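You operate a simulated robot arm through the tools that you are given. There is no shell and no other tool.

You run a simulated robot arm. Do the job below in one go: nothing can be reset, and whatever is moved stays where it is left.

## Task
Close up: steamer dial to 0, red switch off, steel pan back in its row, peg plate pushed in.
Where things are to end (x, y in the base frame): steel pan within 0.04 m of [0.33, -0.6].

Only the result counts: the job must be done as asked and must still hold three seconds after the hand-in. Knocking over, shifting, dropping, spilling or breaking anything else fails it.

## Robot
A 6-joint arm with a fingered hand, fixed in place. Base frame: the origin is on the floor under the middle of its stand, x ahead of it, y to its left, z up; the work surface is at about z = 0.85. Readings come in m, rad, newtons and seconds.
With the tool pointing down near the work surface it reaches from about 0.32 to 0.9 m from the base axis. Its first joint turns from -2.897 to 2.897 rad. Payload 5 kg.
The TCP is the grasp point between the finger pads, 0.036 m short of the fingertips. In the tool frame z runs along the fingers and y along their closing line. The gripper opens to 0.12 m; its body begins 0.042 m behind the TCP. The gripper is a hand of 4 fingers: y runs from the thumb to the fingers, the wrist lies at [-0.019, -0.123, -0.211] in the tool frame.
Orientation is that of the tool frame in the base frame, as a unit quaternion [w, x, y, z]. With the fingers straight down and the wrist toward the robot, the tool's x, y and z point along [0, 1, 0], [1, 0, 0] and [0, 0, -1] of the base frame.

## Interface
- The arm moves only by the tool apply_moves. Its argument "commands" is a list of rows, each a list of 2 entries, a list of its own where there are three numbers: the shift along the tool's x, y, z in units of 500 mm (1.0 is 500 mm), then the turn, a rotation vector about the tool's x, y, z in units of 120 degrees (1.0 is 120 degrees). In form: [[[x, y, z], [ax, ay, az]], ...]. A call has 1 to 20 rows; each row is the pose to reach, as a shift and turn from the pose commanded when the call began, along the tool's axes at that moment. A call with a number of a shift or a turn outside -1 to 1 is refused whole. Each row takes 0.2 s and may step no farther than 0.05 m and 0.15 rad from the row before; otherwise, the whole call is refused. A pose out of reach is approached as far as the arm can. The call stops where the force on the tool passes 40 N (or 10 N more than at its start, if that is more) or the arm is blocked; 0.2 s more then pass. In this call time passes only in rows, and 0.2 s behind the last. The reply holds the time, the measured pose of the TCP, the force on the tool along the base axes, the opening and the grip force, in the units named above and with some noise, with the torque about the TCP (base axes, N m) and any sound that the robot's microphone picked up.
- Cameras (640 x 400 px; columns grow to the right, rows downward): "scene" is fixed at [0.3998, 0.6518, 1.5044]; the picture's right is [-0.98, -0.21, 0.00], its down [-0.08, 0.36, -0.93] and it looks along [0.20, -0.91, -0.37] (base axes); focal length 336 px, centre (320, 200). "wrist" rides on the gripper at [0.073, -0.101, -0.142] in the tool frame; the picture's right is [-0.79, 0.29, -0.54], its down [-0.56, -0.70, 0.44] and it looks along [-0.25, 0.65, 0.71] (tool axes); focal length 280 px, centre (320, 200). There is no depth. A picture from a camera that has moved, and an enlarged one, comes with that camera's place and axes in the base frame and with its lens.
- camera(camera): a new picture of that camera. No time passes.
- raise_lower(by): slides the trunk up (or, below 0, down) by that many m; the arm rides with it, the base frame stays. It gives what a move gives, with no picture.
- set_fingers(index, middle, ring, thumb_bend, thumb_turn): sets how far each is bent, from 0 (flat) to 1 (curled in); at 0.3 the hand is open as for a grip, at 0.7 the pads meet at the TCP. One left out holds its place. A second passes; each finger stops where it meets its share of the squeeze, and holds until it gets a number again. It is the only way to open and close the hand. It gives what a move gives, with no picture; readings hold the bend of each and the force on the fingers (four entries, about 0 where the hand has none), thumb and palm. thumb_turn goes from beside the hand (0) to across from the fingers (1), as for a grip.
- zoom(camera, box): a new picture of the part [left, top, right, bottom] of that camera's present view, enlarged. No time passes.
- finish_job(): hands the job in; it is judged then, once.

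Places have to be worked out from the pictures, the camera data and where the tool is seen. Open the gripper and draw the arm clear of the work before you hand the job in, unless the task says otherwise.

The tools are called after "Call:" by a JSON object that holds its "op" and its "data". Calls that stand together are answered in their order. apply_moves: Moves the arm, as the interface text tells. Its arguments: {"type":"object","properties":{"commands":{"type":"array","items":{"type":"array"}}},"required":["commands"]} The other tools are called the same way: raise_lower (by) moves the trunk up or down; set_fingers (index, middle, ring, thumb_bend, thumb_turn) moves the fingers one by one; camera (camera) takes a picture; zoom (camera, box) takes an enlarged picture of a part of a camera's view; finish_job () hands the job in.

At the start:

```text
clock: 0.0
ee_pos: [0.2543, -0.6694, 1.2099]
tcp_rot: [0.0, 0.707, 0.707, -0.001]
wrist_force: [0.4, -0.1, 0.3]
wrist_torque: [0.0, 0.0, -0.01]
finger_gap: 0.1196
grip_force: 0.1
shape: jaw
bend: [0.3, 0.3, 0.3, 0.3, 0.98]
finger forces: [0.1, 0.0, 0.1, 0.0, 0.0, 0.1]
trunk travel left (down, up): [-0.675, 0.165]
```

scene: 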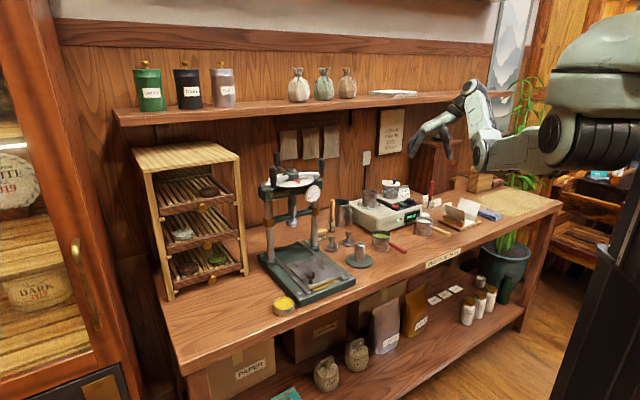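
wrist: 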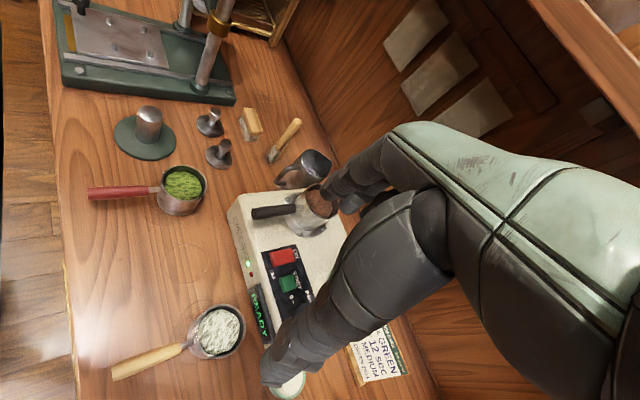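

I start by looking closely at the bench to find the steamer dial, the red switch, the steel pan and the peg plate.

Call:
{"op": "zoom", "data": {"camera": "scene", "box": [320, 160, 480, 260]}}

Call:
{"op": "zoom", "data": {"camera": "scene", "box": [240, 150, 400, 310]}}

Call:
{"op": "zoom", "data": {"camera": "scene", "box": [400, 150, 560, 250]}}

Call:
{"op": "zoom", "data": {"camera": "wrist", "box": [200, 120, 440, 400]}}

Call:
{"op": "zoom", "data": {"camera": "wrist", "box": [40, 0, 320, 230]}}

```text
4.00 times, centred on (400, 210) of scene
camera zoom: at [0.3998, 0.6518, 1.5044], right [-0.98, -0.21, 0.0], down [-0.08, 0.36, -0.93], along [0.2, -0.91, -0.37], focal length 1346 px, centre (0, 160)
```

zoom: 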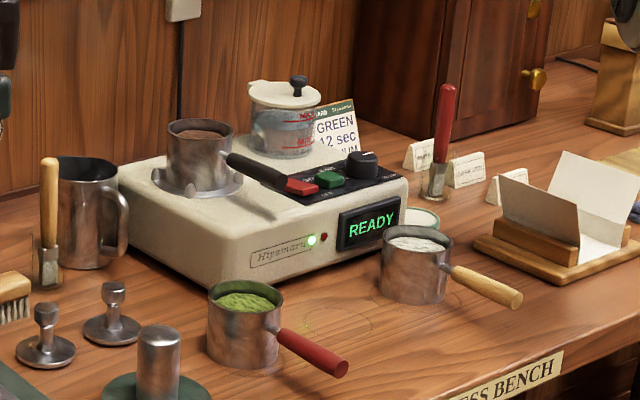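

```text
2.50 times, centred on (320, 230) of scene
camera zoom: at [0.3998, 0.6518, 1.5044], right [-0.98, -0.21, 0.0], down [-0.08, 0.36, -0.93], along [0.2, -0.91, -0.37], focal length 841 px, centre (320, 125)
```

zoom: 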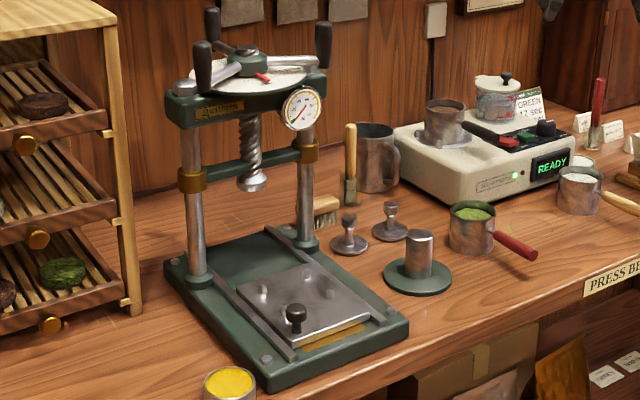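

```text
4.00 times, centred on (480, 200) of scene
camera zoom: at [0.3998, 0.6518, 1.5044], right [-0.98, -0.21, 0.0], down [-0.08, 0.36, -0.93], along [0.2, -0.91, -0.37], focal length 1346 px, centre (-320, 200)
```

zoom: 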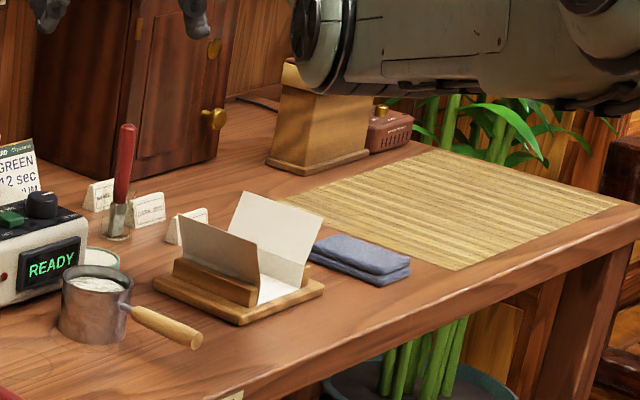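

```text
1.43 times, centred on (320, 260) of wrist
camera zoom: at [0.1531, -0.5957, 1.3528], right [0.29, -0.79, 0.54], down [-0.7, -0.56, -0.44], along [0.65, -0.25, -0.71], focal length 401 px, centre (320, 114)
```

zoom: 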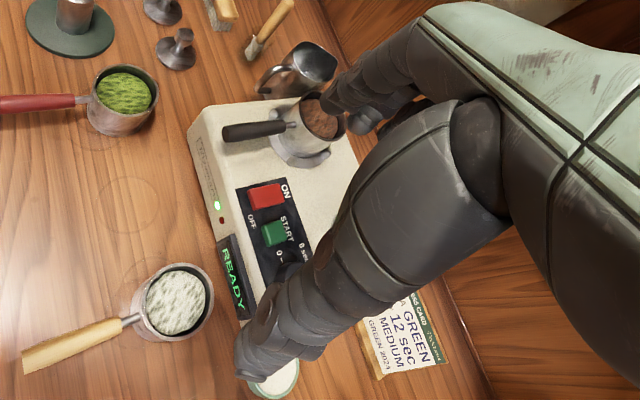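

```text
1.74 times, centred on (180, 115) of wrist
camera zoom: at [0.1531, -0.5957, 1.3528], right [0.29, -0.79, 0.54], down [-0.7, -0.56, -0.44], along [0.65, -0.25, -0.71], focal length 488 px, centre (564, 348)
```

zoom: 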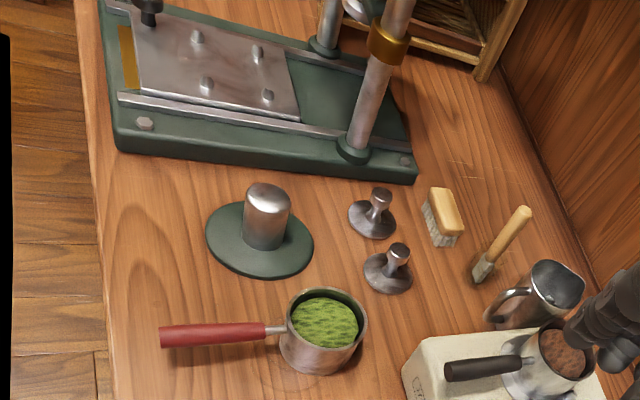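

The dark-handled pan on the steamer at about (0.48, -0.73) is the one out of place, since the faint ring at (0.33, -0.60) is empty. The plate with four pegs is pulled out of the press, and the hand hides the steamer dial. I turn the hand to face the bench squarely and move it right, to get a clear view of the dial and switch.

Call:
{"op": "apply_moves", "data": {"commands": [[[-0.026, -0.025, 0.0], [0, 0, 0.0625]], [[-0.052, -0.05, 0.02], [0, 0, 0.125]], [[-0.078, -0.075, 0.05], [0, 0, 0.1875]], [[-0.104, -0.1, 0.08], [0, 0, 0.25]], [[-0.13, -0.125, 0.12], [0, 0, 0.3125]], [[-0.156, -0.148, 0.16], [0, 0, 0.375]]]}}

Call:
{"op": "camera", "data": {"camera": "wrist"}}

Call:
{"op": "camera", "data": {"camera": "scene"}}

```text
clock: 1.4
ee_pos: [0.1811, -0.746, 1.1291]
tcp_rot: [0.0, 0.924, 0.382, 0.0]
wrist_force: [-0.3, -0.1, 0.4]
wrist_torque: [0.0, 0.01, -0.03]
finger_gap: 0.1199
grip_force: 0.0
shape: jaw
bend: [0.3, 0.3, 0.3, 0.3, 0.98]
finger forces: [0.1, 0.0, 0.0, 0.0, 0.0, 0.0]
trunk travel left (down, up): [-0.675, 0.165]
```

```text
taken
camera wrist: at [0.1598, -0.6235, 1.2718], right [-0.36, -0.76, 0.54], down [-0.89, 0.1, -0.44], along [0.28, -0.64, -0.71], focal length 280 px, centre (320, 200)
```

wrist: 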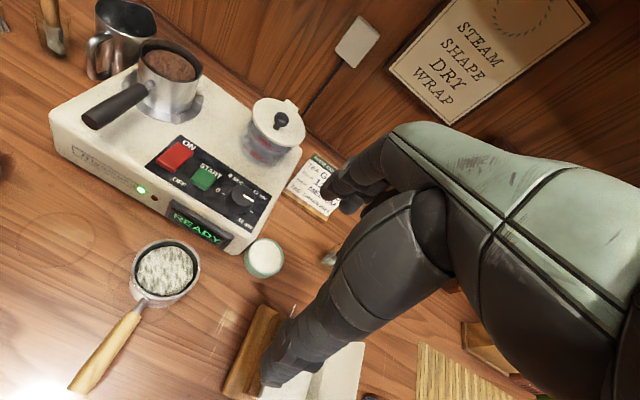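

```text
taken
```

scene: 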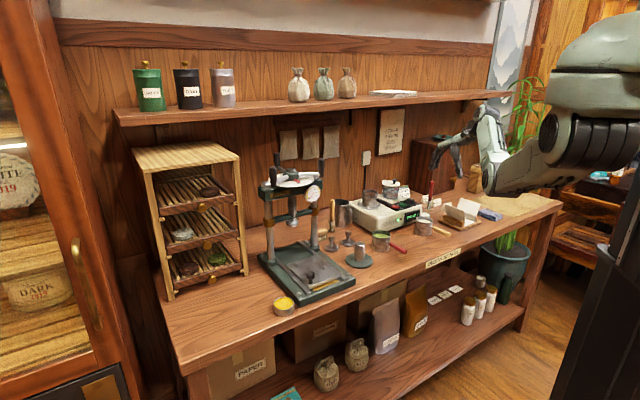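

The panel is now in clear view: red switch, green START, and the dial on the right. I enlarge it to read the dial scale and see how the switch lies.

Call:
{"op": "zoom", "data": {"camera": "wrist", "box": [140, 120, 290, 260]}}

Call:
{"op": "zoom", "data": {"camera": "wrist", "box": [200, 160, 280, 230]}}

Call:
{"op": "zoom", "data": {"camera": "scene", "box": [380, 185, 430, 230]}}

Call:
{"op": "zoom", "data": {"camera": "wrist", "box": [40, 0, 300, 200]}}

```text
2.86 times, centred on (215, 190) of wrist
camera zoom: at [0.1598, -0.6235, 1.2718], right [-0.36, -0.76, 0.54], down [-0.89, 0.1, -0.44], along [0.28, -0.64, -0.71], focal length 801 px, centre (620, 229)
```

zoom: 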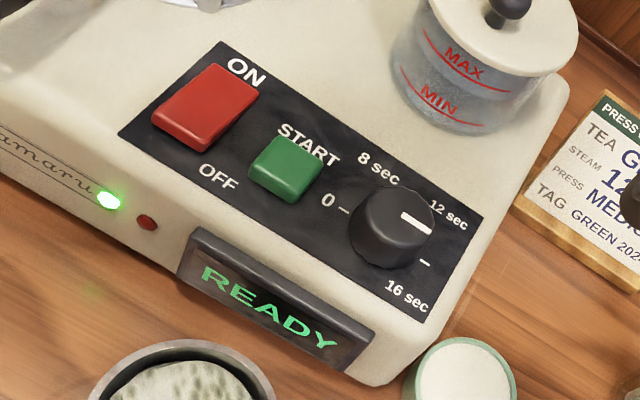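

```text
5.71 times, centred on (240, 195) of wrist
camera zoom: at [0.1598, -0.6235, 1.2718], right [-0.36, -0.76, 0.54], down [-0.89, 0.1, -0.44], along [0.28, -0.64, -0.71], focal length 1602 px, centre (777, 229)
```

zoom: 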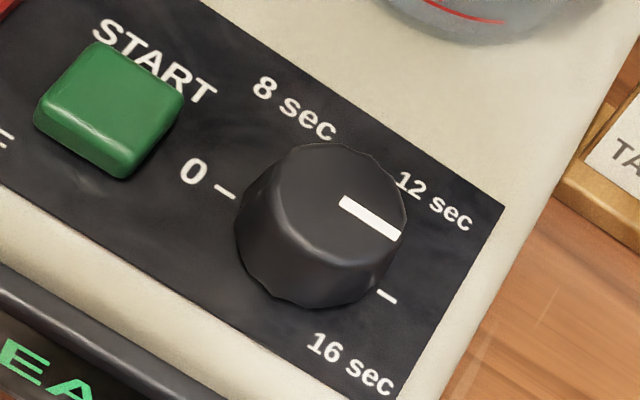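

```text
8.89 times, centred on (405, 208) of scene
camera zoom: at [0.3998, 0.6518, 1.5044], right [-0.98, -0.21, 0.0], down [-0.08, 0.36, -0.93], along [0.2, -0.91, -0.37], focal length 2991 px, centre (-436, 133)
```

zoom: 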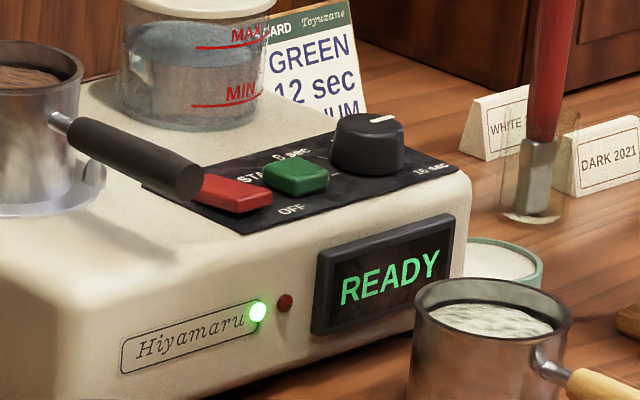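

```text
2.00 times, centred on (170, 100) of wrist
camera zoom: at [0.1598, -0.6235, 1.2718], right [-0.36, -0.76, 0.54], down [-0.89, 0.1, -0.44], along [0.28, -0.64, -0.71], focal length 561 px, centre (620, 400)
```

zoom: 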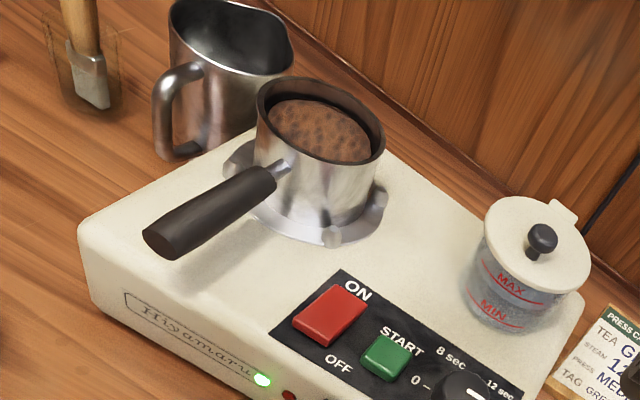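

The dial's white pointer points right, at the 16 sec end, with 0 on the left, so it has to turn about half a turn counter-clockwise seen from above. The red switch is the ON (back) / OFF (front) rocker. I look at the hand's shape before going near anything.

Call:
{"op": "zoom", "data": {"camera": "scene", "box": [400, 80, 560, 210]}}

Call:
{"op": "zoom", "data": {"camera": "wrist", "box": [220, 100, 640, 400]}}

```text
3.08 times, centred on (480, 145) of scene
camera zoom: at [0.3998, 0.6518, 1.5044], right [-0.98, -0.21, 0.0], down [-0.08, 0.36, -0.93], along [0.2, -0.91, -0.37], focal length 1035 px, centre (-172, 369)
```

zoom: 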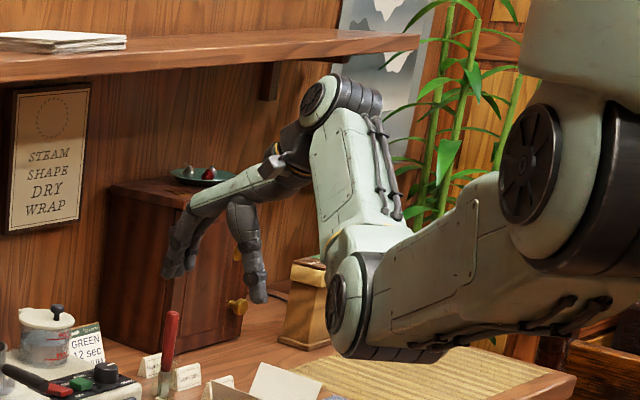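

```text
1.33 times, centred on (430, 250) of wrist
camera zoom: at [0.1598, -0.6235, 1.2718], right [-0.36, -0.76, 0.54], down [-0.89, 0.1, -0.44], along [0.28, -0.64, -0.71], focal length 374 px, centre (173, 133)
```

zoom: 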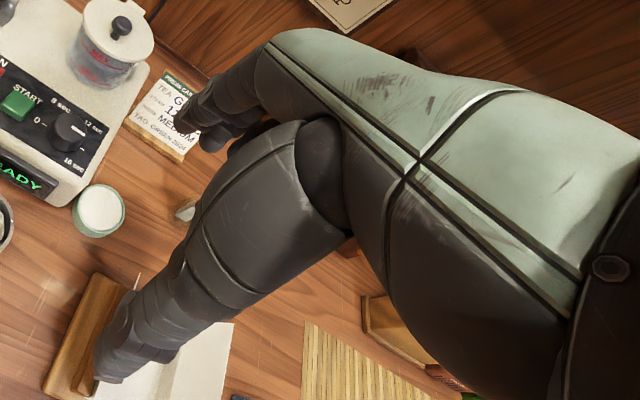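

From two views, the steel pan's handle is level. It runs along the bench depth at about z = 0.982, and the pan centre is near (0.48, -0.72). I turn the hand 90° so the fingers straddle the handle, and stop high above it.

Call:
{"op": "apply_moves", "data": {"commands": [[[0.04, 0.02, 0.0], [0, 0, 0.068]], [[0.08, 0.04, 0.0], [0, 0, 0.136]], [[0.12, 0.06, 0.0], [0, 0, 0.204]], [[0.16, 0.08, 0.0], [0, 0, 0.272]], [[0.2, 0.1, 0.0], [0, 0, 0.34]], [[0.24, 0.12, 0.0], [0, 0, 0.408]], [[0.28, 0.14, 0.0], [0, 0, 0.476]], [[0.32, 0.16, 0.0], [0, 0, 0.544]], [[0.36, 0.18, 0.0], [0, 0, 0.612]], [[0.41, 0.2, 0.0], [0, 0, 0.68]], [[0.454, 0.225, 0.0], [0, 0, 0.75]]]}}

Call:
{"op": "set_fingers", "data": {"index": 0.47, "middle": 0.47, "ring": 0.47, "thumb_bend": 0.47}}

Call:
{"op": "camera", "data": {"camera": "wrist"}}

Call:
{"op": "zoom", "data": {"camera": "scene", "box": [330, 100, 490, 260]}}

```text
clock: 3.8
ee_pos: [0.4209, -0.6631, 1.1303]
tcp_rot: [0.0, 0.924, -0.383, -0.001]
wrist_force: [0.3, 0.0, 1.0]
wrist_torque: [-0.02, 0.05, 0.03]
finger_gap: 0.1197
grip_force: 0.1
shape: jaw
bend: [0.3, 0.3, 0.3, 0.3, 0.98]
finger forces: [0.0, 0.1, 0.0, 0.1, 0.0, 0.0]
trunk travel left (down, up): [-0.675, 0.165]
```

```text
clock: 4.8
ee_pos: [0.4213, -0.6649, 1.1297]
tcp_rot: [-0.001, 0.924, -0.383, 0.0]
wrist_force: [0.1, -0.5, -0.5]
wrist_torque: [0.05, 0.0, -0.01]
finger_gap: 0.074
grip_force: 0.1
shape: fingers
bend: [0.47, 0.47, 0.47, 0.47, 0.98]
finger forces: [0.0, 0.0, 0.0, 0.0, 0.0, 0.0]
trunk travel left (down, up): [-0.675, 0.165]
```

```text
taken
camera wrist: at [0.5435, -0.6443, 1.2727], right [-0.76, 0.35, 0.54], down [0.1, 0.89, -0.44], along [-0.64, -0.28, -0.71], focal length 280 px, centre (320, 200)
```

wrist: 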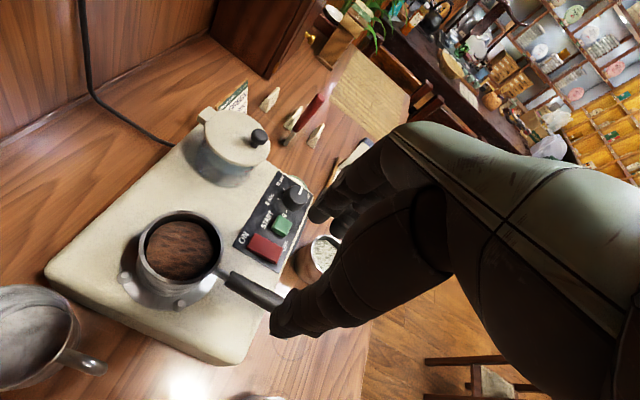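

```text
2.50 times, centred on (410, 180) of scene
camera zoom: at [0.3998, 0.6518, 1.5044], right [-0.98, -0.21, 0.0], down [-0.08, 0.36, -0.93], along [0.2, -0.91, -0.37], focal length 841 px, centre (95, 250)
```

zoom: 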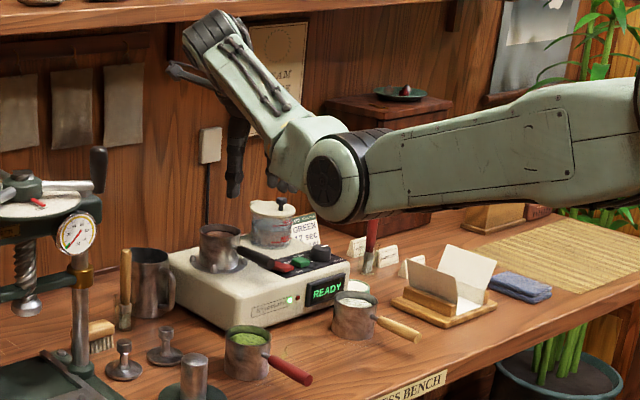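

The hand is above the handle, aligned with the bench, and the fingers are half closed with a 0.074 m gap. I lower it most of the way, to z about 1.03, and check alignment before the last bit.

Call:
{"op": "apply_moves", "data": {"commands": [[[0.0, 0.002, 0.05], [0, 0, 0]], [[0.0, 0.004, 0.1], [0, 0, 0]], [[0.0, 0.006, 0.15], [0, 0, 0]], [[0.0, 0.006, 0.2], [0, 0, 0]]]}}

Call:
{"op": "camera", "data": {"camera": "wrist"}}

Call:
{"op": "zoom", "data": {"camera": "scene", "box": [330, 120, 450, 250]}}

```text
clock: 5.8
ee_pos: [0.4207, -0.6675, 1.0283]
tcp_rot: [0.0, 0.924, -0.383, -0.001]
wrist_force: [0.5, -0.3, 0.0]
wrist_torque: [-0.01, 0.01, -0.03]
finger_gap: 0.0741
grip_force: 0.1
shape: fingers
bend: [0.47, 0.47, 0.47, 0.47, 0.98]
finger forces: [0.0, 0.1, 0.0, 0.0, 0.0, 0.0]
trunk travel left (down, up): [-0.675, 0.165]
```

```text
taken
camera wrist: at [0.5417, -0.6467, 1.1713], right [-0.76, 0.35, 0.54], down [0.1, 0.89, -0.44], along [-0.64, -0.28, -0.71], focal length 280 px, centre (320, 200)
```

wrist: 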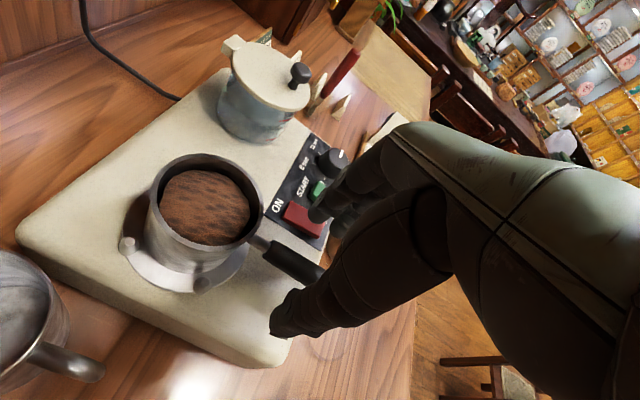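

```text
3.08 times, centred on (390, 185) of scene
camera zoom: at [0.3998, 0.6518, 1.5044], right [-0.98, -0.21, 0.0], down [-0.08, 0.36, -0.93], along [0.2, -0.91, -0.37], focal length 1035 px, centre (105, 246)
```

zoom: 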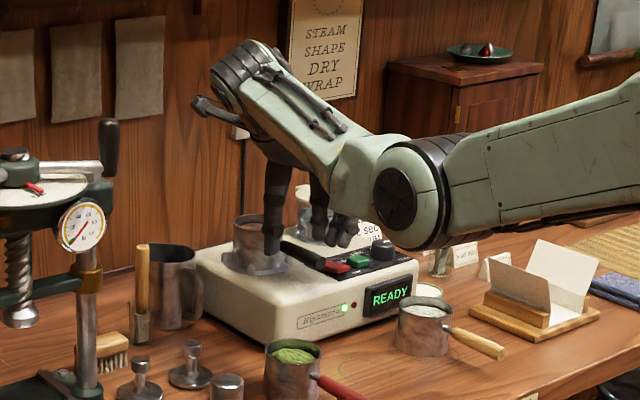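

The thumb and fingers straddle the handle, and the fingertips on the right side are close to the red switch. I narrow the hand a little more, then go down to z = 0.998 so the tips stay above the switch.

Call:
{"op": "set_fingers", "data": {"index": 0.54, "middle": 0.54, "ring": 0.54, "thumb_bend": 0.54}}

Call:
{"op": "apply_moves", "data": {"commands": [[[0.0, 0.0, 0.02], [0, 0, 0]], [[0.0, 0.0, 0.04], [0, 0, 0]], [[0.0, 0.0, 0.06], [0, 0, 0]]]}}

Call:
{"op": "camera", "data": {"camera": "wrist"}}

Call:
{"op": "zoom", "data": {"camera": "scene", "box": [350, 170, 430, 240]}}

```text
clock: 6.8
ee_pos: [0.4189, -0.6668, 1.0291]
tcp_rot: [0.001, 0.924, -0.382, 0.0]
wrist_force: [-0.4, -0.8, -0.4]
wrist_torque: [-0.01, 0.01, 0.04]
finger_gap: 0.0529
grip_force: 0.1
shape: fingers
bend: [0.54, 0.54, 0.54, 0.54, 0.98]
finger forces: [0.1, 0.1, 0.1, 0.1, 0.0, 0.0]
trunk travel left (down, up): [-0.675, 0.165]
```

```text
clock: 7.6
ee_pos: [0.418, -0.6674, 1.0006]
tcp_rot: [0.0, 0.924, -0.383, 0.001]
wrist_force: [0.3, 0.8, -0.4]
wrist_torque: [-0.01, -0.02, -0.03]
finger_gap: 0.053
grip_force: 0.0
shape: fingers
bend: [0.54, 0.54, 0.54, 0.54, 0.98]
finger forces: [0.0, 0.0, 0.0, 0.1, 0.1, 0.0]
trunk travel left (down, up): [-0.675, 0.165]
```

```text
taken
camera wrist: at [0.5413, -0.647, 1.1438], right [-0.76, 0.35, 0.54], down [0.1, 0.89, -0.44], along [-0.64, -0.28, -0.71], focal length 280 px, centre (320, 200)
```

wrist: 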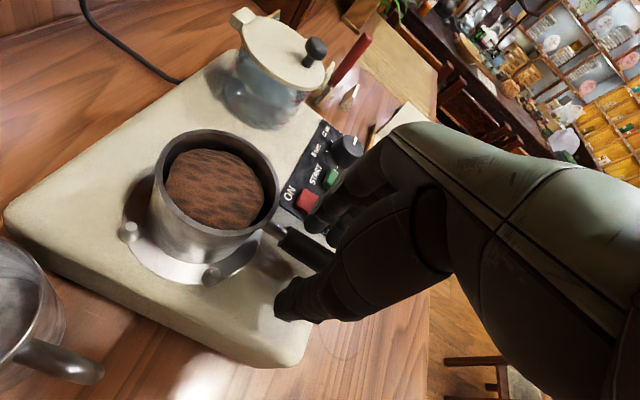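

```text
5.71 times, centred on (390, 205) of scene
camera zoom: at [0.3998, 0.6518, 1.5044], right [-0.98, -0.21, 0.0], down [-0.08, 0.36, -0.93], along [0.2, -0.91, -0.37], focal length 1923 px, centre (-80, 171)
```

zoom: 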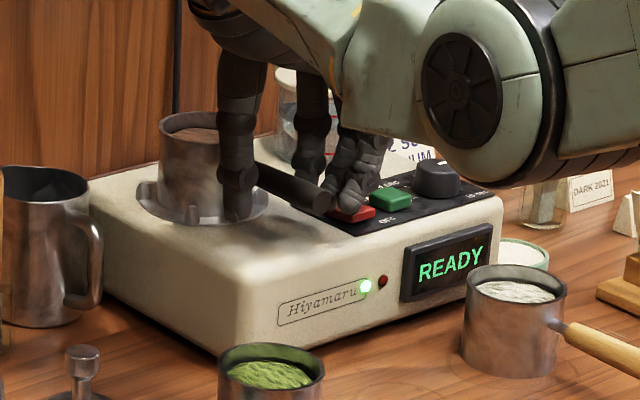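

The handle is between the thumb and the fingers with no contact yet, and the tips are just above the panel. I close the hand on it.

Call:
{"op": "set_fingers", "data": {"index": 0.8, "middle": 0.8, "ring": 0.8, "thumb_bend": 0.8}}

Call:
{"op": "camera", "data": {"camera": "wrist"}}

Call:
{"op": "zoom", "data": {"camera": "scene", "box": [350, 170, 430, 240]}}

```text
clock: 8.6
ee_pos: [0.418, -0.6664, 1.0003]
tcp_rot: [0.0, 0.924, -0.383, 0.0]
wrist_force: [0.0, -0.3, -0.4]
wrist_torque: [-0.02, 0.0, -0.03]
finger_gap: 0.0
grip_force: 0.2
shape: fingers
bend: [0.77, 0.8, 0.8, 0.74, 0.96]
finger forces: [0.0, 0.6, 0.2, 0.0, 0.0, 0.0]
trunk travel left (down, up): [-0.675, 0.165]
```

```text
taken
camera wrist: at [0.5411, -0.6469, 1.1437], right [-0.76, 0.35, 0.54], down [0.1, 0.89, -0.44], along [-0.64, -0.28, -0.71], focal length 280 px, centre (320, 200)
```

wrist: 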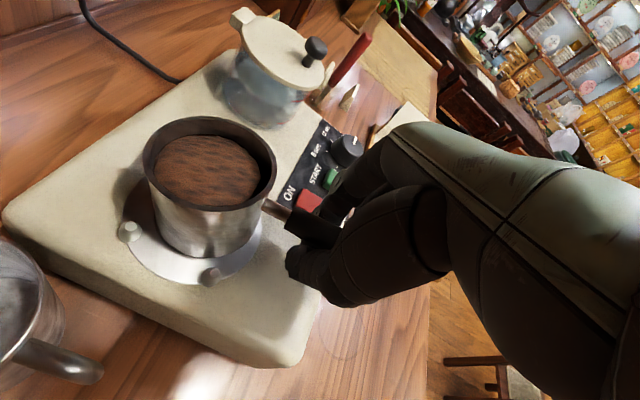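

```text
5.71 times, centred on (390, 205) of scene
camera zoom: at [0.3998, 0.6518, 1.5044], right [-0.98, -0.21, 0.0], down [-0.08, 0.36, -0.93], along [0.2, -0.91, -0.37], focal length 1923 px, centre (-80, 171)
```

zoom: 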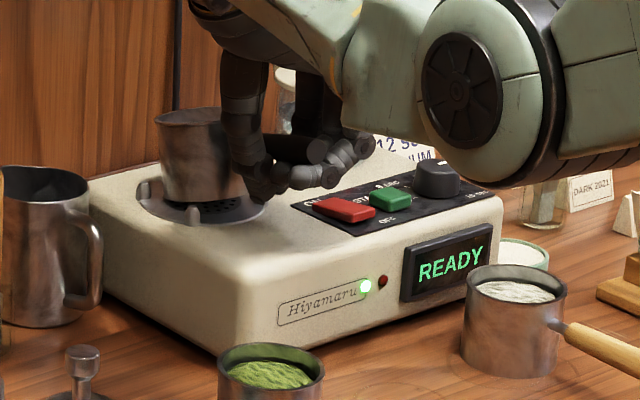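

The fingers slid under the handle instead of clamping it, and the pan looks slightly raised. I look closely before doing anything else.

Call:
{"op": "zoom", "data": {"camera": "scene", "box": [365, 180, 405, 210]}}

Call:
{"op": "zoom", "data": {"camera": "wrist", "box": [120, 100, 380, 320]}}

```text
13.33 times, centred on (385, 195) of scene
camera zoom: at [0.3998, 0.6518, 1.5044], right [-0.98, -0.21, 0.0], down [-0.08, 0.36, -0.93], along [0.2, -0.91, -0.37], focal length 4486 px, centre (-547, 267)
```

zoom: 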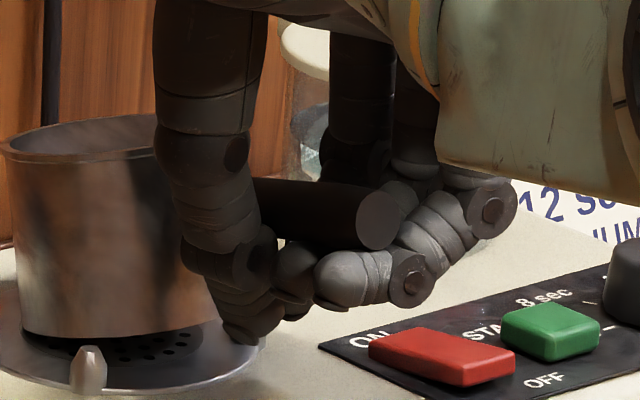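

```text
1.82 times, centred on (250, 210) of wrist
camera zoom: at [0.5411, -0.6469, 1.1437], right [-0.76, 0.35, 0.54], down [0.1, 0.89, -0.44], along [-0.64, -0.28, -0.71], focal length 510 px, centre (447, 182)
```

zoom: 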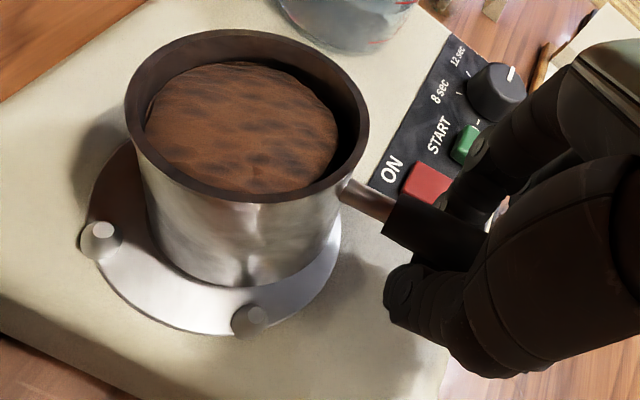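

The handle end has been scooped up about 3 cm, so the pan is tilted with its back edge still on the burner. Nothing has spilled. I open the hand in small steps to let the pan settle back flat, then I will grip the pan by its body instead.

Call:
{"op": "set_fingers", "data": {"index": 0.7, "middle": 0.7, "ring": 0.7, "thumb_bend": 0.68}}

Call:
{"op": "zoom", "data": {"camera": "scene", "box": [365, 180, 405, 210]}}

```text
clock: 9.6
ee_pos: [0.4197, -0.6674, 1.0009]
tcp_rot: [0.0, 0.924, -0.383, 0.0]
wrist_force: [0.1, -0.5, -0.2]
wrist_torque: [0.01, 0.0, -0.01]
finger_gap: 0.0096
grip_force: 0.5
shape: fingers
bend: [0.7, 0.7, 0.7, 0.67, 0.97]
finger forces: [0.5, 0.0, 0.0, 0.1, 0.5, 0.0]
trunk travel left (down, up): [-0.675, 0.165]
```

```text
13.33 times, centred on (385, 195) of scene
camera zoom: at [0.3998, 0.6518, 1.5044], right [-0.98, -0.21, 0.0], down [-0.08, 0.36, -0.93], along [0.2, -0.91, -0.37], focal length 4486 px, centre (-547, 267)
```

zoom: 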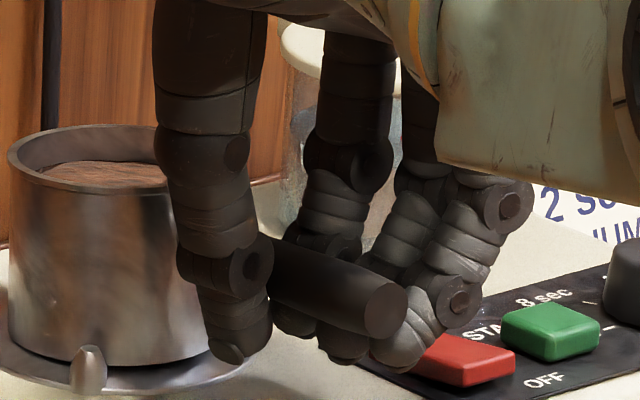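

The pan is nearly level again, with the handle resting between thumb and fingers about 1 cm high. I keep opening gently.

Call:
{"op": "set_fingers", "data": {"index": 0.64, "middle": 0.64, "ring": 0.64, "thumb_bend": 0.62}}

Call:
{"op": "zoom", "data": {"camera": "scene", "box": [365, 180, 405, 210]}}

```text
clock: 10.6
ee_pos: [0.4195, -0.6677, 1.0001]
tcp_rot: [0.001, 0.924, -0.383, 0.0]
wrist_force: [-0.4, 0.2, 0.3]
wrist_torque: [0.03, -0.01, 0.02]
finger_gap: 0.0249
grip_force: 0.0
shape: fingers
bend: [0.64, 0.64, 0.64, 0.62, 0.97]
finger forces: [0.0, 0.0, 0.0, 0.0, 0.0, 0.0]
trunk travel left (down, up): [-0.675, 0.165]
```

```text
13.33 times, centred on (385, 195) of scene
camera zoom: at [0.3998, 0.6518, 1.5044], right [-0.98, -0.21, 0.0], down [-0.08, 0.36, -0.93], along [0.2, -0.91, -0.37], focal length 4486 px, centre (-547, 267)
```

zoom: 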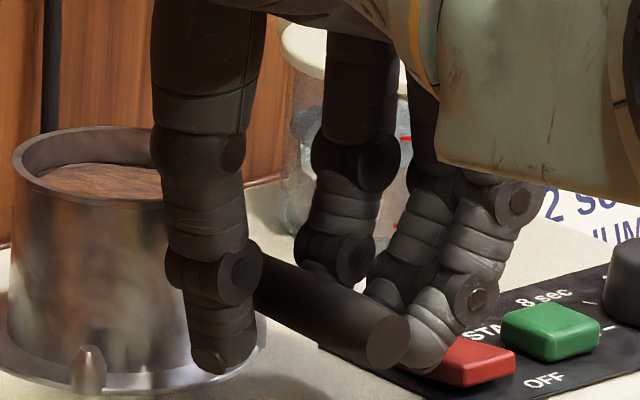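

The pan is flat on the burner again, contents intact, and the readings show no contact. I open a bit more, rise clear of the handle, and open fully.

Call:
{"op": "set_fingers", "data": {"index": 0.54, "middle": 0.54, "ring": 0.54, "thumb_bend": 0.52}}

Call:
{"op": "apply_moves", "data": {"commands": [[[0.0, 0.0, -0.03], [0, 0, 0]], [[0.0, 0.0, -0.08], [0, 0, 0]], [[0.0, 0.0, -0.14], [0, 0, 0]], [[0.0, 0.0, -0.2], [0, 0, 0]]]}}

Call:
{"op": "set_fingers", "data": {"index": 0.3, "middle": 0.3, "ring": 0.3, "thumb_bend": 0.3}}

Call:
{"op": "camera", "data": {"camera": "wrist"}}

Call:
{"op": "camera", "data": {"camera": "scene"}}

```text
clock: 11.6
ee_pos: [0.4188, -0.6667, 1.0007]
tcp_rot: [-0.001, 0.924, -0.383, 0.0]
wrist_force: [-0.7, 0.3, 0.5]
wrist_torque: [-0.01, 0.0, 0.0]
finger_gap: 0.055
grip_force: 0.1
shape: fingers
bend: [0.54, 0.54, 0.54, 0.52, 0.97]
finger forces: [0.0, 0.1, 0.0, 0.0, 0.0, 0.0]
trunk travel left (down, up): [-0.675, 0.165]
```

```text
clock: 12.6
ee_pos: [0.4189, -0.6673, 1.0999]
tcp_rot: [0.0, 0.924, -0.383, 0.0]
wrist_force: [0.6, 0.0, 1.2]
wrist_torque: [0.0, 0.0, -0.01]
finger_gap: 0.0547
grip_force: 0.0
shape: fingers
bend: [0.54, 0.54, 0.54, 0.52, 0.97]
finger forces: [0.1, 0.0, 0.0, 0.1, 0.0, 0.0]
trunk travel left (down, up): [-0.675, 0.165]
```

```text
clock: 13.6
ee_pos: [0.4171, -0.6677, 1.0993]
tcp_rot: [0.001, 0.924, -0.382, 0.001]
wrist_force: [-0.1, 0.1, -0.3]
wrist_torque: [-0.02, 0.0, 0.01]
finger_gap: 0.1228
grip_force: 0.1
shape: fingers
bend: [0.3, 0.3, 0.3, 0.3, 0.97]
finger forces: [0.0, 0.0, 0.0, 0.0, 0.0, 0.1]
trunk travel left (down, up): [-0.675, 0.165]
```

```text
taken
camera wrist: at [0.541, -0.6471, 1.2419], right [-0.76, 0.35, 0.54], down [0.1, 0.89, -0.44], along [-0.64, -0.28, -0.71], focal length 280 px, centre (320, 200)
```

wrist: 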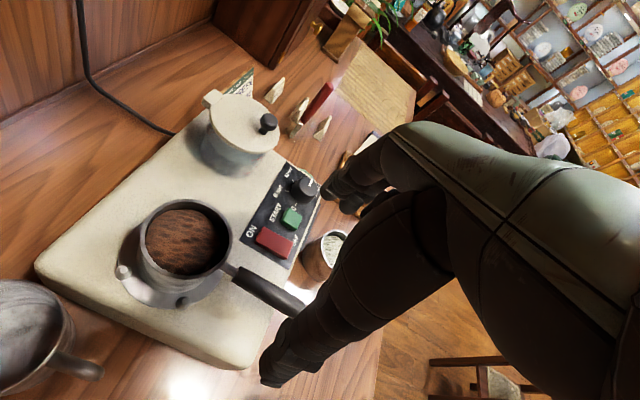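

```text
taken
```

scene: 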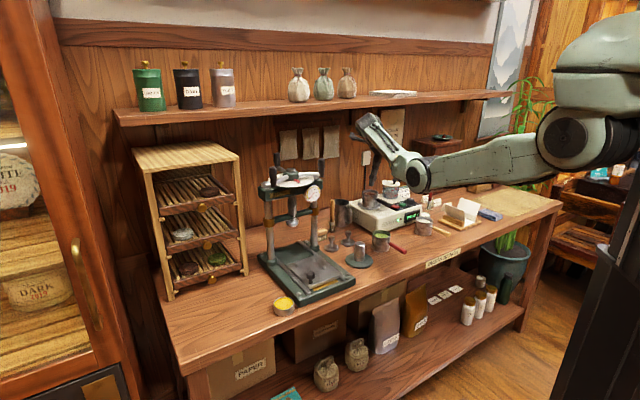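

The pan sits level and still centred at about d = 0.852 m into the bench, base (0.481, -0.725). I move the open hand over the pan body, a little lower to stay under the wall shelf, with the thumb and fingers to either side and clear of the front handle.

Call:
{"op": "apply_moves", "data": {"commands": [[[0.0, -0.004, 0.04], [0, 0, 0]], [[0.03, -0.008, 0.066], [0, 0, 0]], [[0.07, -0.008, 0.066], [0, 0, 0]], [[0.11, -0.008, 0.066], [0, 0, 0]], [[0.145, -0.008, 0.066], [0, 0, 0]], [[0.174, -0.008, 0.066], [0, 0, 0]]]}}

Call:
{"op": "camera", "data": {"camera": "wrist"}}

Call:
{"op": "zoom", "data": {"camera": "scene", "box": [330, 100, 450, 230]}}

```text
clock: 15.0
ee_pos: [0.4537, -0.6918, 1.0674]
tcp_rot: [0.0, 0.924, -0.383, 0.001]
wrist_force: [0.5, 0.0, 0.4]
wrist_torque: [-0.03, -0.03, 0.0]
finger_gap: 0.1234
grip_force: 0.1
shape: fingers
bend: [0.3, 0.3, 0.3, 0.3, 0.98]
finger forces: [0.0, 0.1, 0.0, 0.1, 0.0, 0.1]
out of reach, approached as far as the arm can: row 4, 5, 6
trunk travel left (down, up): [-0.675, 0.165]
```

```text
taken
camera wrist: at [0.5766, -0.6722, 1.2113], right [-0.76, 0.35, 0.54], down [0.1, 0.89, -0.44], along [-0.64, -0.28, -0.71], focal length 280 px, centre (320, 200)
```

wrist: 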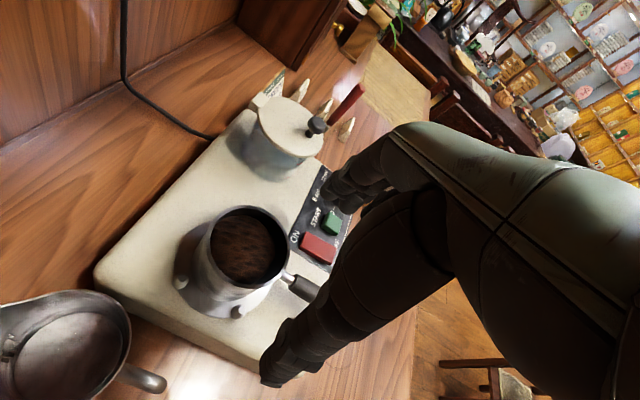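

```text
3.08 times, centred on (390, 165) of scene
camera zoom: at [0.3998, 0.6518, 1.5044], right [-0.98, -0.21, 0.0], down [-0.08, 0.36, -0.93], along [0.2, -0.91, -0.37], focal length 1035 px, centre (105, 308)
```

zoom: 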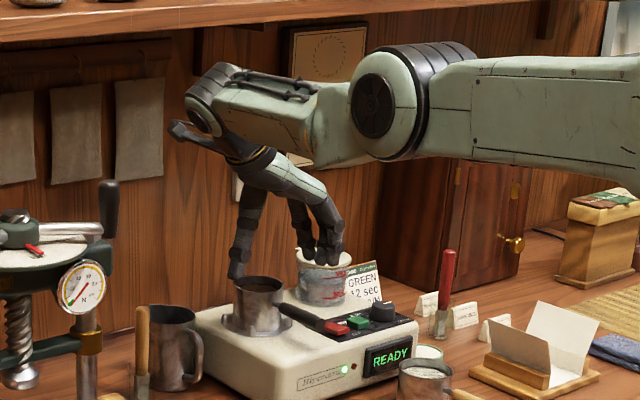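

The arm ran out of reach with the wrist out to the side, at d = 0.81 m. Bringing the wrist more toward the robot will extend the reach, so I turn the hand 30° while staying above the pan.

Call:
{"op": "apply_moves", "data": {"commands": [[[0.0, 0.0, 0.0], [0, 0, -0.0625]], [[0.0, 0.0, 0.0], [0, 0, -0.125]], [[0.0, 0.0, 0.0], [0, 0, -0.1875]], [[0.0, 0.0, 0.0], [0, 0, -0.25]]]}}

Call:
{"op": "camera", "data": {"camera": "wrist"}}

```text
clock: 16.0
ee_pos: [0.483, -0.7332, 1.0601]
tcp_rot: [-0.001, 0.991, -0.131, -0.001]
wrist_force: [-0.3, 0.4, -0.7]
wrist_torque: [-0.05, -0.02, 0.0]
finger_gap: 0.1234
grip_force: 0.1
shape: fingers
bend: [0.3, 0.3, 0.3, 0.3, 0.98]
finger forces: [0.0, 0.1, 0.1, 0.1, 0.0, 0.1]
out of reach, approached as far as the arm can: row 1, 2, 3, 4
trunk travel left (down, up): [-0.675, 0.165]
```

```text
taken
camera wrist: at [0.5787, -0.6547, 1.2032], right [-0.84, -0.08, 0.54], down [-0.36, 0.82, -0.44], along [-0.41, -0.56, -0.72], focal length 280 px, centre (320, 200)
```

wrist: 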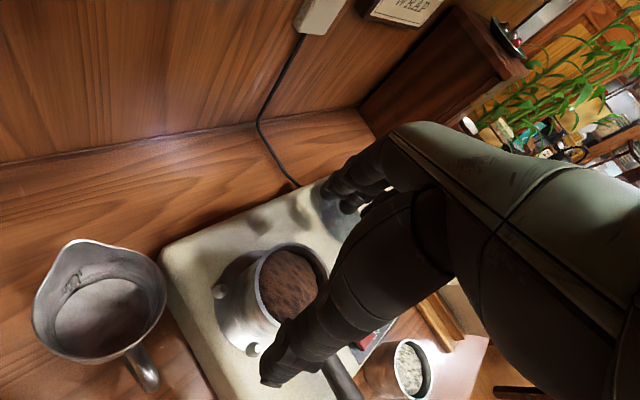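

Turning the hand brought the TCP to (0.483, -0.733), within about 1 cm of the pan axis at (0.482, -0.723). I pull back 9 mm toward the robot, which centres the pan in the hand and stays inside the reach.

Call:
{"op": "apply_moves", "data": {"commands": [[[0.0, -0.01, 0.0], [0, 0, 0]], [[0.0, -0.018, 0.0], [0, 0, 0]]]}}

Call:
{"op": "camera", "data": {"camera": "wrist"}}

Call:
{"op": "zoom", "data": {"camera": "scene", "box": [340, 130, 430, 220]}}

```text
clock: 16.6
ee_pos: [0.4875, -0.73, 1.058]
tcp_rot: [-0.001, 0.991, -0.131, -0.001]
wrist_force: [0.0, -0.2, -0.4]
wrist_torque: [-0.06, 0.02, -0.01]
finger_gap: 0.1233
grip_force: 0.0
shape: fingers
bend: [0.3, 0.3, 0.3, 0.3, 0.98]
finger forces: [0.0, 0.1, 0.1, 0.0, 0.0, 0.0]
out of reach, approached as far as the arm can: row 2
trunk travel left (down, up): [-0.675, 0.165]
```

```text
taken
camera wrist: at [0.5845, -0.6503, 1.2012], right [-0.84, -0.07, 0.54], down [-0.36, 0.82, -0.44], along [-0.41, -0.56, -0.71], focal length 280 px, centre (320, 200)
```

wrist: 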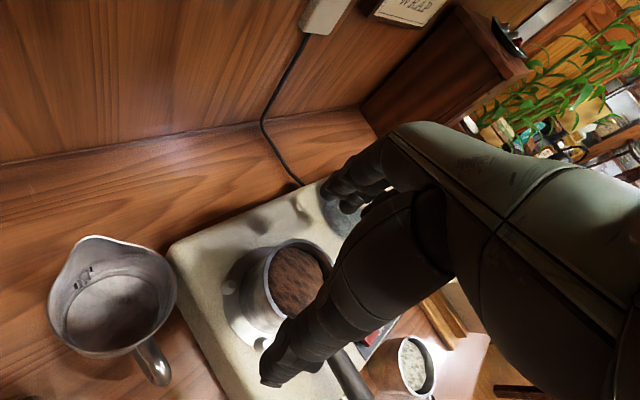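

```text
4.44 times, centred on (385, 175) of scene
camera zoom: at [0.3998, 0.6518, 1.5044], right [-0.98, -0.21, 0.0], down [-0.08, 0.36, -0.93], along [0.2, -0.91, -0.37], focal length 1495 px, centre (31, 311)
```

zoom: 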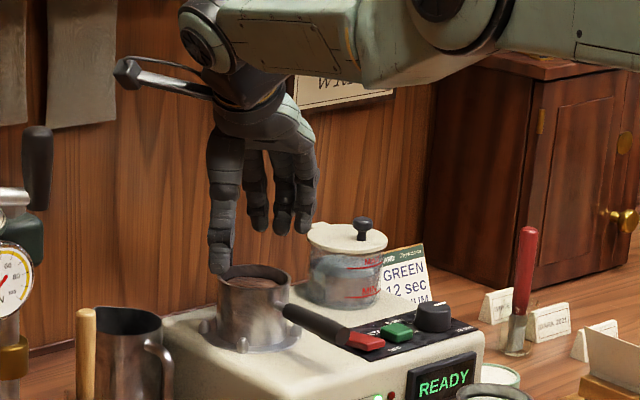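

The hand now straddles the pan: thumb about 7 cm off its axis on the front left, fingers at the back right with about 3 cm to the water pot. I use the trunk to come straight down in two steps.

Call:
{"op": "raise_lower", "data": {"by": -0.03}}

Call:
{"op": "camera", "data": {"camera": "wrist"}}

Call:
{"op": "zoom", "data": {"camera": "scene", "box": [340, 150, 430, 230]}}

```text
clock: 17.4
ee_pos: [0.4877, -0.7295, 1.0288]
tcp_rot: [0.0, 0.991, -0.132, -0.002]
wrist_force: [0.8, 0.0, -0.1]
wrist_torque: [0.01, -0.02, 0.01]
finger_gap: 0.1232
grip_force: 0.0
shape: fingers
bend: [0.3, 0.3, 0.3, 0.3, 0.98]
finger forces: [0.0, 0.0, 0.0, 0.0, 0.0, 0.0]
trunk travel left (down, up): [-0.645, 0.195]
```

```text
taken
camera wrist: at [0.5842, -0.6501, 1.1716], right [-0.84, -0.07, 0.54], down [-0.36, 0.82, -0.44], along [-0.41, -0.56, -0.71], focal length 280 px, centre (320, 200)
```

wrist: 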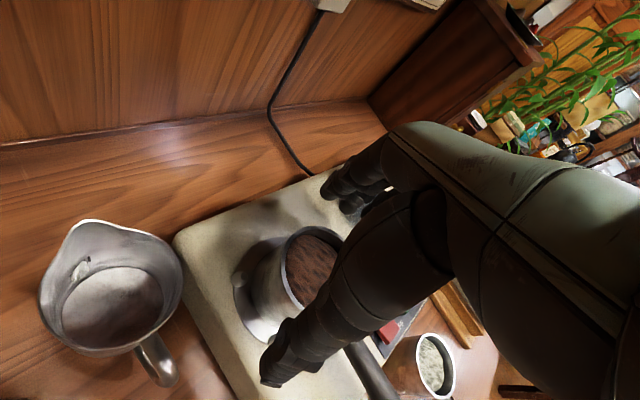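

```text
5.00 times, centred on (385, 190) of scene
camera zoom: at [0.3998, 0.6518, 1.5044], right [-0.98, -0.21, 0.0], down [-0.08, 0.36, -0.93], along [0.2, -0.91, -0.37], focal length 1682 px, centre (-5, 250)
```

zoom: 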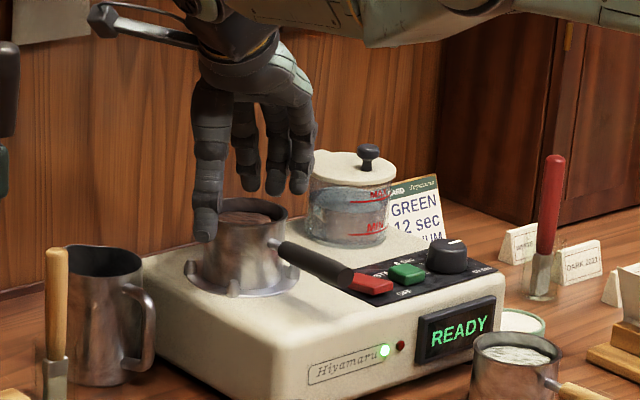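

The thumb and fingers clear the rim on both sides. I lower another 31 mm so the fingertips come beside the lower half of the pan wall.

Call:
{"op": "raise_lower", "data": {"by": -0.031}}

Call:
{"op": "zoom", "data": {"camera": "scene", "box": [350, 160, 420, 220]}}

Call:
{"op": "camera", "data": {"camera": "wrist"}}

```text
clock: 18.1
ee_pos: [0.4887, -0.7296, 0.9969]
tcp_rot: [-0.001, 0.991, -0.131, 0.0]
wrist_force: [0.0, -0.1, 1.0]
wrist_torque: [0.0, -0.01, 0.05]
finger_gap: 0.1233
grip_force: 0.0
shape: fingers
bend: [0.3, 0.3, 0.3, 0.3, 0.98]
finger forces: [0.0, 0.0, 0.0, 0.0, 0.1, 0.0]
trunk travel left (down, up): [-0.614, 0.226]
```

```text
6.67 times, centred on (385, 190) of scene
camera zoom: at [0.3998, 0.6518, 1.5044], right [-0.98, -0.21, 0.0], down [-0.08, 0.36, -0.93], along [0.2, -0.91, -0.37], focal length 2243 px, centre (-113, 267)
```

zoom: 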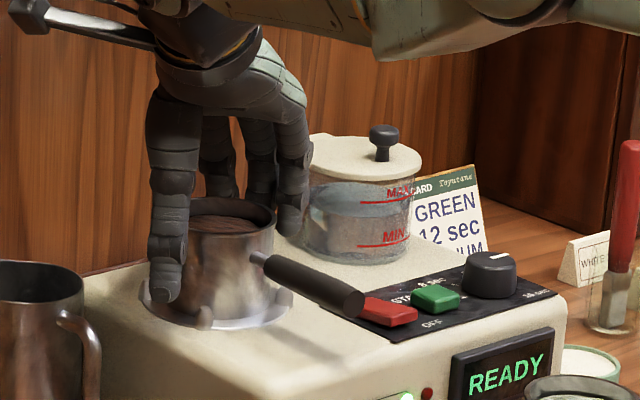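

```text
taken
camera wrist: at [0.5843, -0.6501, 1.1406], right [-0.84, -0.07, 0.54], down [-0.36, 0.82, -0.44], along [-0.41, -0.56, -0.71], focal length 280 px, centre (320, 200)
```

wrist: 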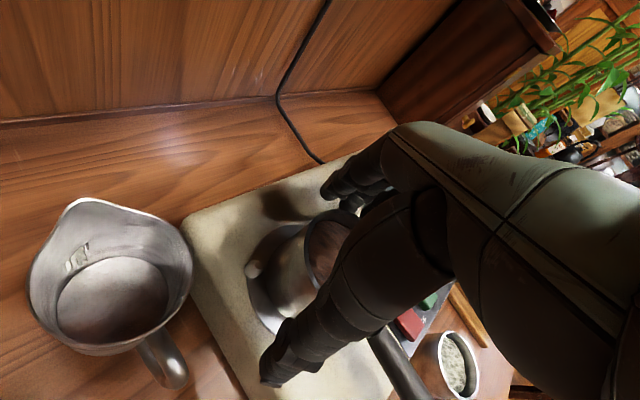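

The pan stands between thumb and fingers with the rim just below TCP level. I close the fingers on its body gradually.

Call:
{"op": "set_fingers", "data": {"index": 0.45, "middle": 0.45, "ring": 0.45, "thumb_bend": 0.45}}

Call:
{"op": "zoom", "data": {"camera": "scene", "box": [350, 160, 420, 220]}}

```text
clock: 19.1
ee_pos: [0.489, -0.7293, 0.9974]
tcp_rot: [-0.001, 0.991, -0.131, -0.001]
wrist_force: [-0.3, -0.2, -0.7]
wrist_torque: [0.0, -0.01, -0.03]
finger_gap: 0.08
grip_force: 0.1
shape: fingers
bend: [0.45, 0.45, 0.45, 0.45, 0.98]
finger forces: [0.0, 0.1, 0.1, 0.0, 0.0, 0.0]
trunk travel left (down, up): [-0.614, 0.226]
```

```text
6.67 times, centred on (385, 190) of scene
camera zoom: at [0.3998, 0.6518, 1.5044], right [-0.98, -0.21, 0.0], down [-0.08, 0.36, -0.93], along [0.2, -0.91, -0.37], focal length 2243 px, centre (-113, 267)
```

zoom: 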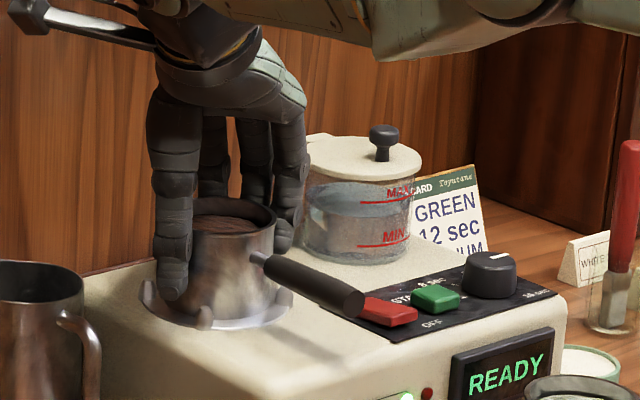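

There is no contact yet at 0.45, so I close further.

Call:
{"op": "set_fingers", "data": {"index": 0.56, "middle": 0.56, "ring": 0.56, "thumb_bend": 0.56}}

Call:
{"op": "zoom", "data": {"camera": "scene", "box": [350, 160, 420, 220]}}

Call:
{"op": "camera", "data": {"camera": "wrist"}}

```text
clock: 20.1
ee_pos: [0.4875, -0.7288, 0.9983]
tcp_rot: [-0.001, 0.991, -0.131, -0.001]
wrist_force: [-1.0, -1.9, 2.2]
wrist_torque: [-0.18, 0.07, 0.06]
finger_gap: 0.0644
grip_force: 11.4
shape: fingers
bend: [0.51, 0.51, 0.54, 0.5, 0.97]
finger forces: [4.0, 6.9, 1.4, 0.0, 10.9, 0.0]
trunk travel left (down, up): [-0.614, 0.226]
```

```text
6.67 times, centred on (385, 190) of scene
camera zoom: at [0.3998, 0.6518, 1.5044], right [-0.98, -0.21, 0.0], down [-0.08, 0.36, -0.93], along [0.2, -0.91, -0.37], focal length 2243 px, centre (-113, 267)
```

zoom: 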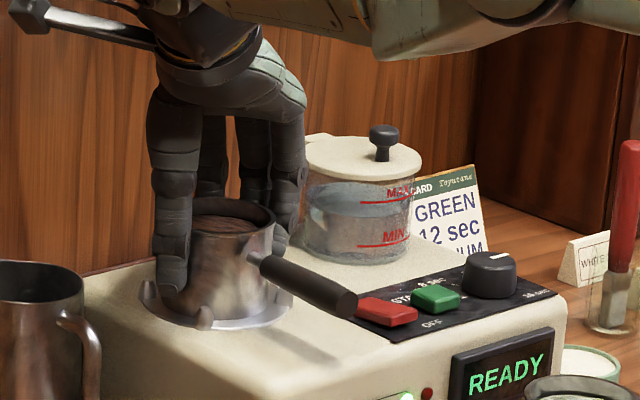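

```text
taken
camera wrist: at [0.5842, -0.6504, 1.1407], right [-0.84, -0.07, 0.54], down [-0.36, 0.82, -0.44], along [-0.41, -0.56, -0.71], focal length 280 px, centre (320, 200)
```

wrist: 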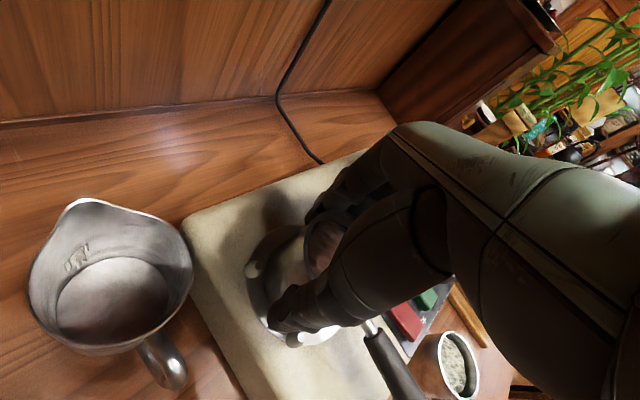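

That is a firm grip: 11 N on the thumb, balanced by the fingers, with the pan still level. I lift 3 cm with the trunk and check.

Call:
{"op": "raise_lower", "data": {"by": 0.03}}

Call:
{"op": "zoom", "data": {"camera": "scene", "box": [350, 150, 420, 220]}}

Call:
{"op": "camera", "data": {"camera": "wrist"}}

```text
clock: 20.9
ee_pos: [0.4891, -0.7293, 1.0262]
tcp_rot: [-0.002, 0.991, -0.132, -0.002]
wrist_force: [0.4, -0.6, -3.0]
wrist_torque: [-0.04, -0.01, -0.02]
finger_gap: 0.0646
grip_force: 10.7
shape: fingers
bend: [0.52, 0.51, 0.55, 0.5, 0.96]
finger forces: [3.6, 6.1, 1.4, 0.1, 10.7, 0.1]
trunk travel left (down, up): [-0.644, 0.196]
```

```text
5.71 times, centred on (385, 185) of scene
camera zoom: at [0.3998, 0.6518, 1.5044], right [-0.98, -0.21, 0.0], down [-0.08, 0.36, -0.93], along [0.2, -0.91, -0.37], focal length 1923 px, centre (-51, 286)
```

zoom: 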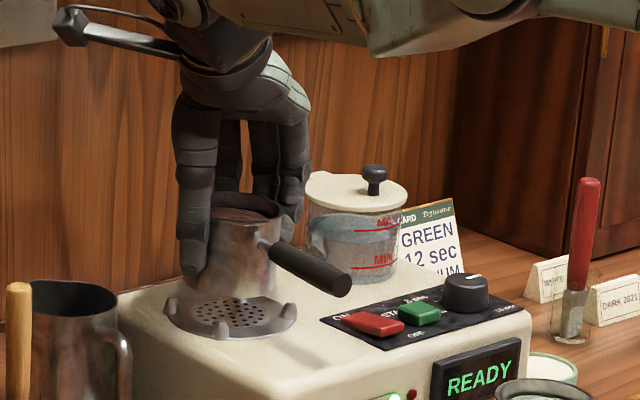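

```text
taken
camera wrist: at [0.585, -0.6508, 1.1692], right [-0.84, -0.08, 0.54], down [-0.36, 0.82, -0.44], along [-0.41, -0.56, -0.72], focal length 280 px, centre (320, 200)
```

wrist: 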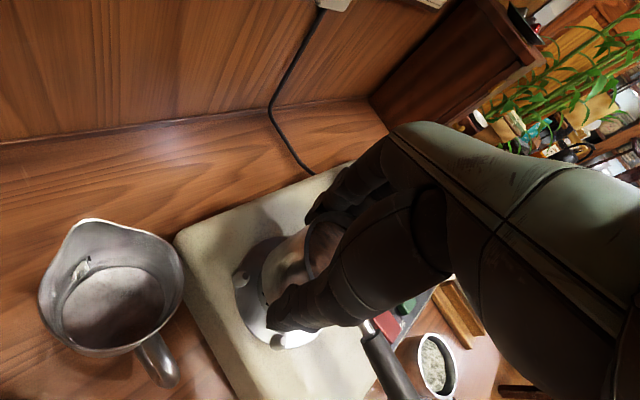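

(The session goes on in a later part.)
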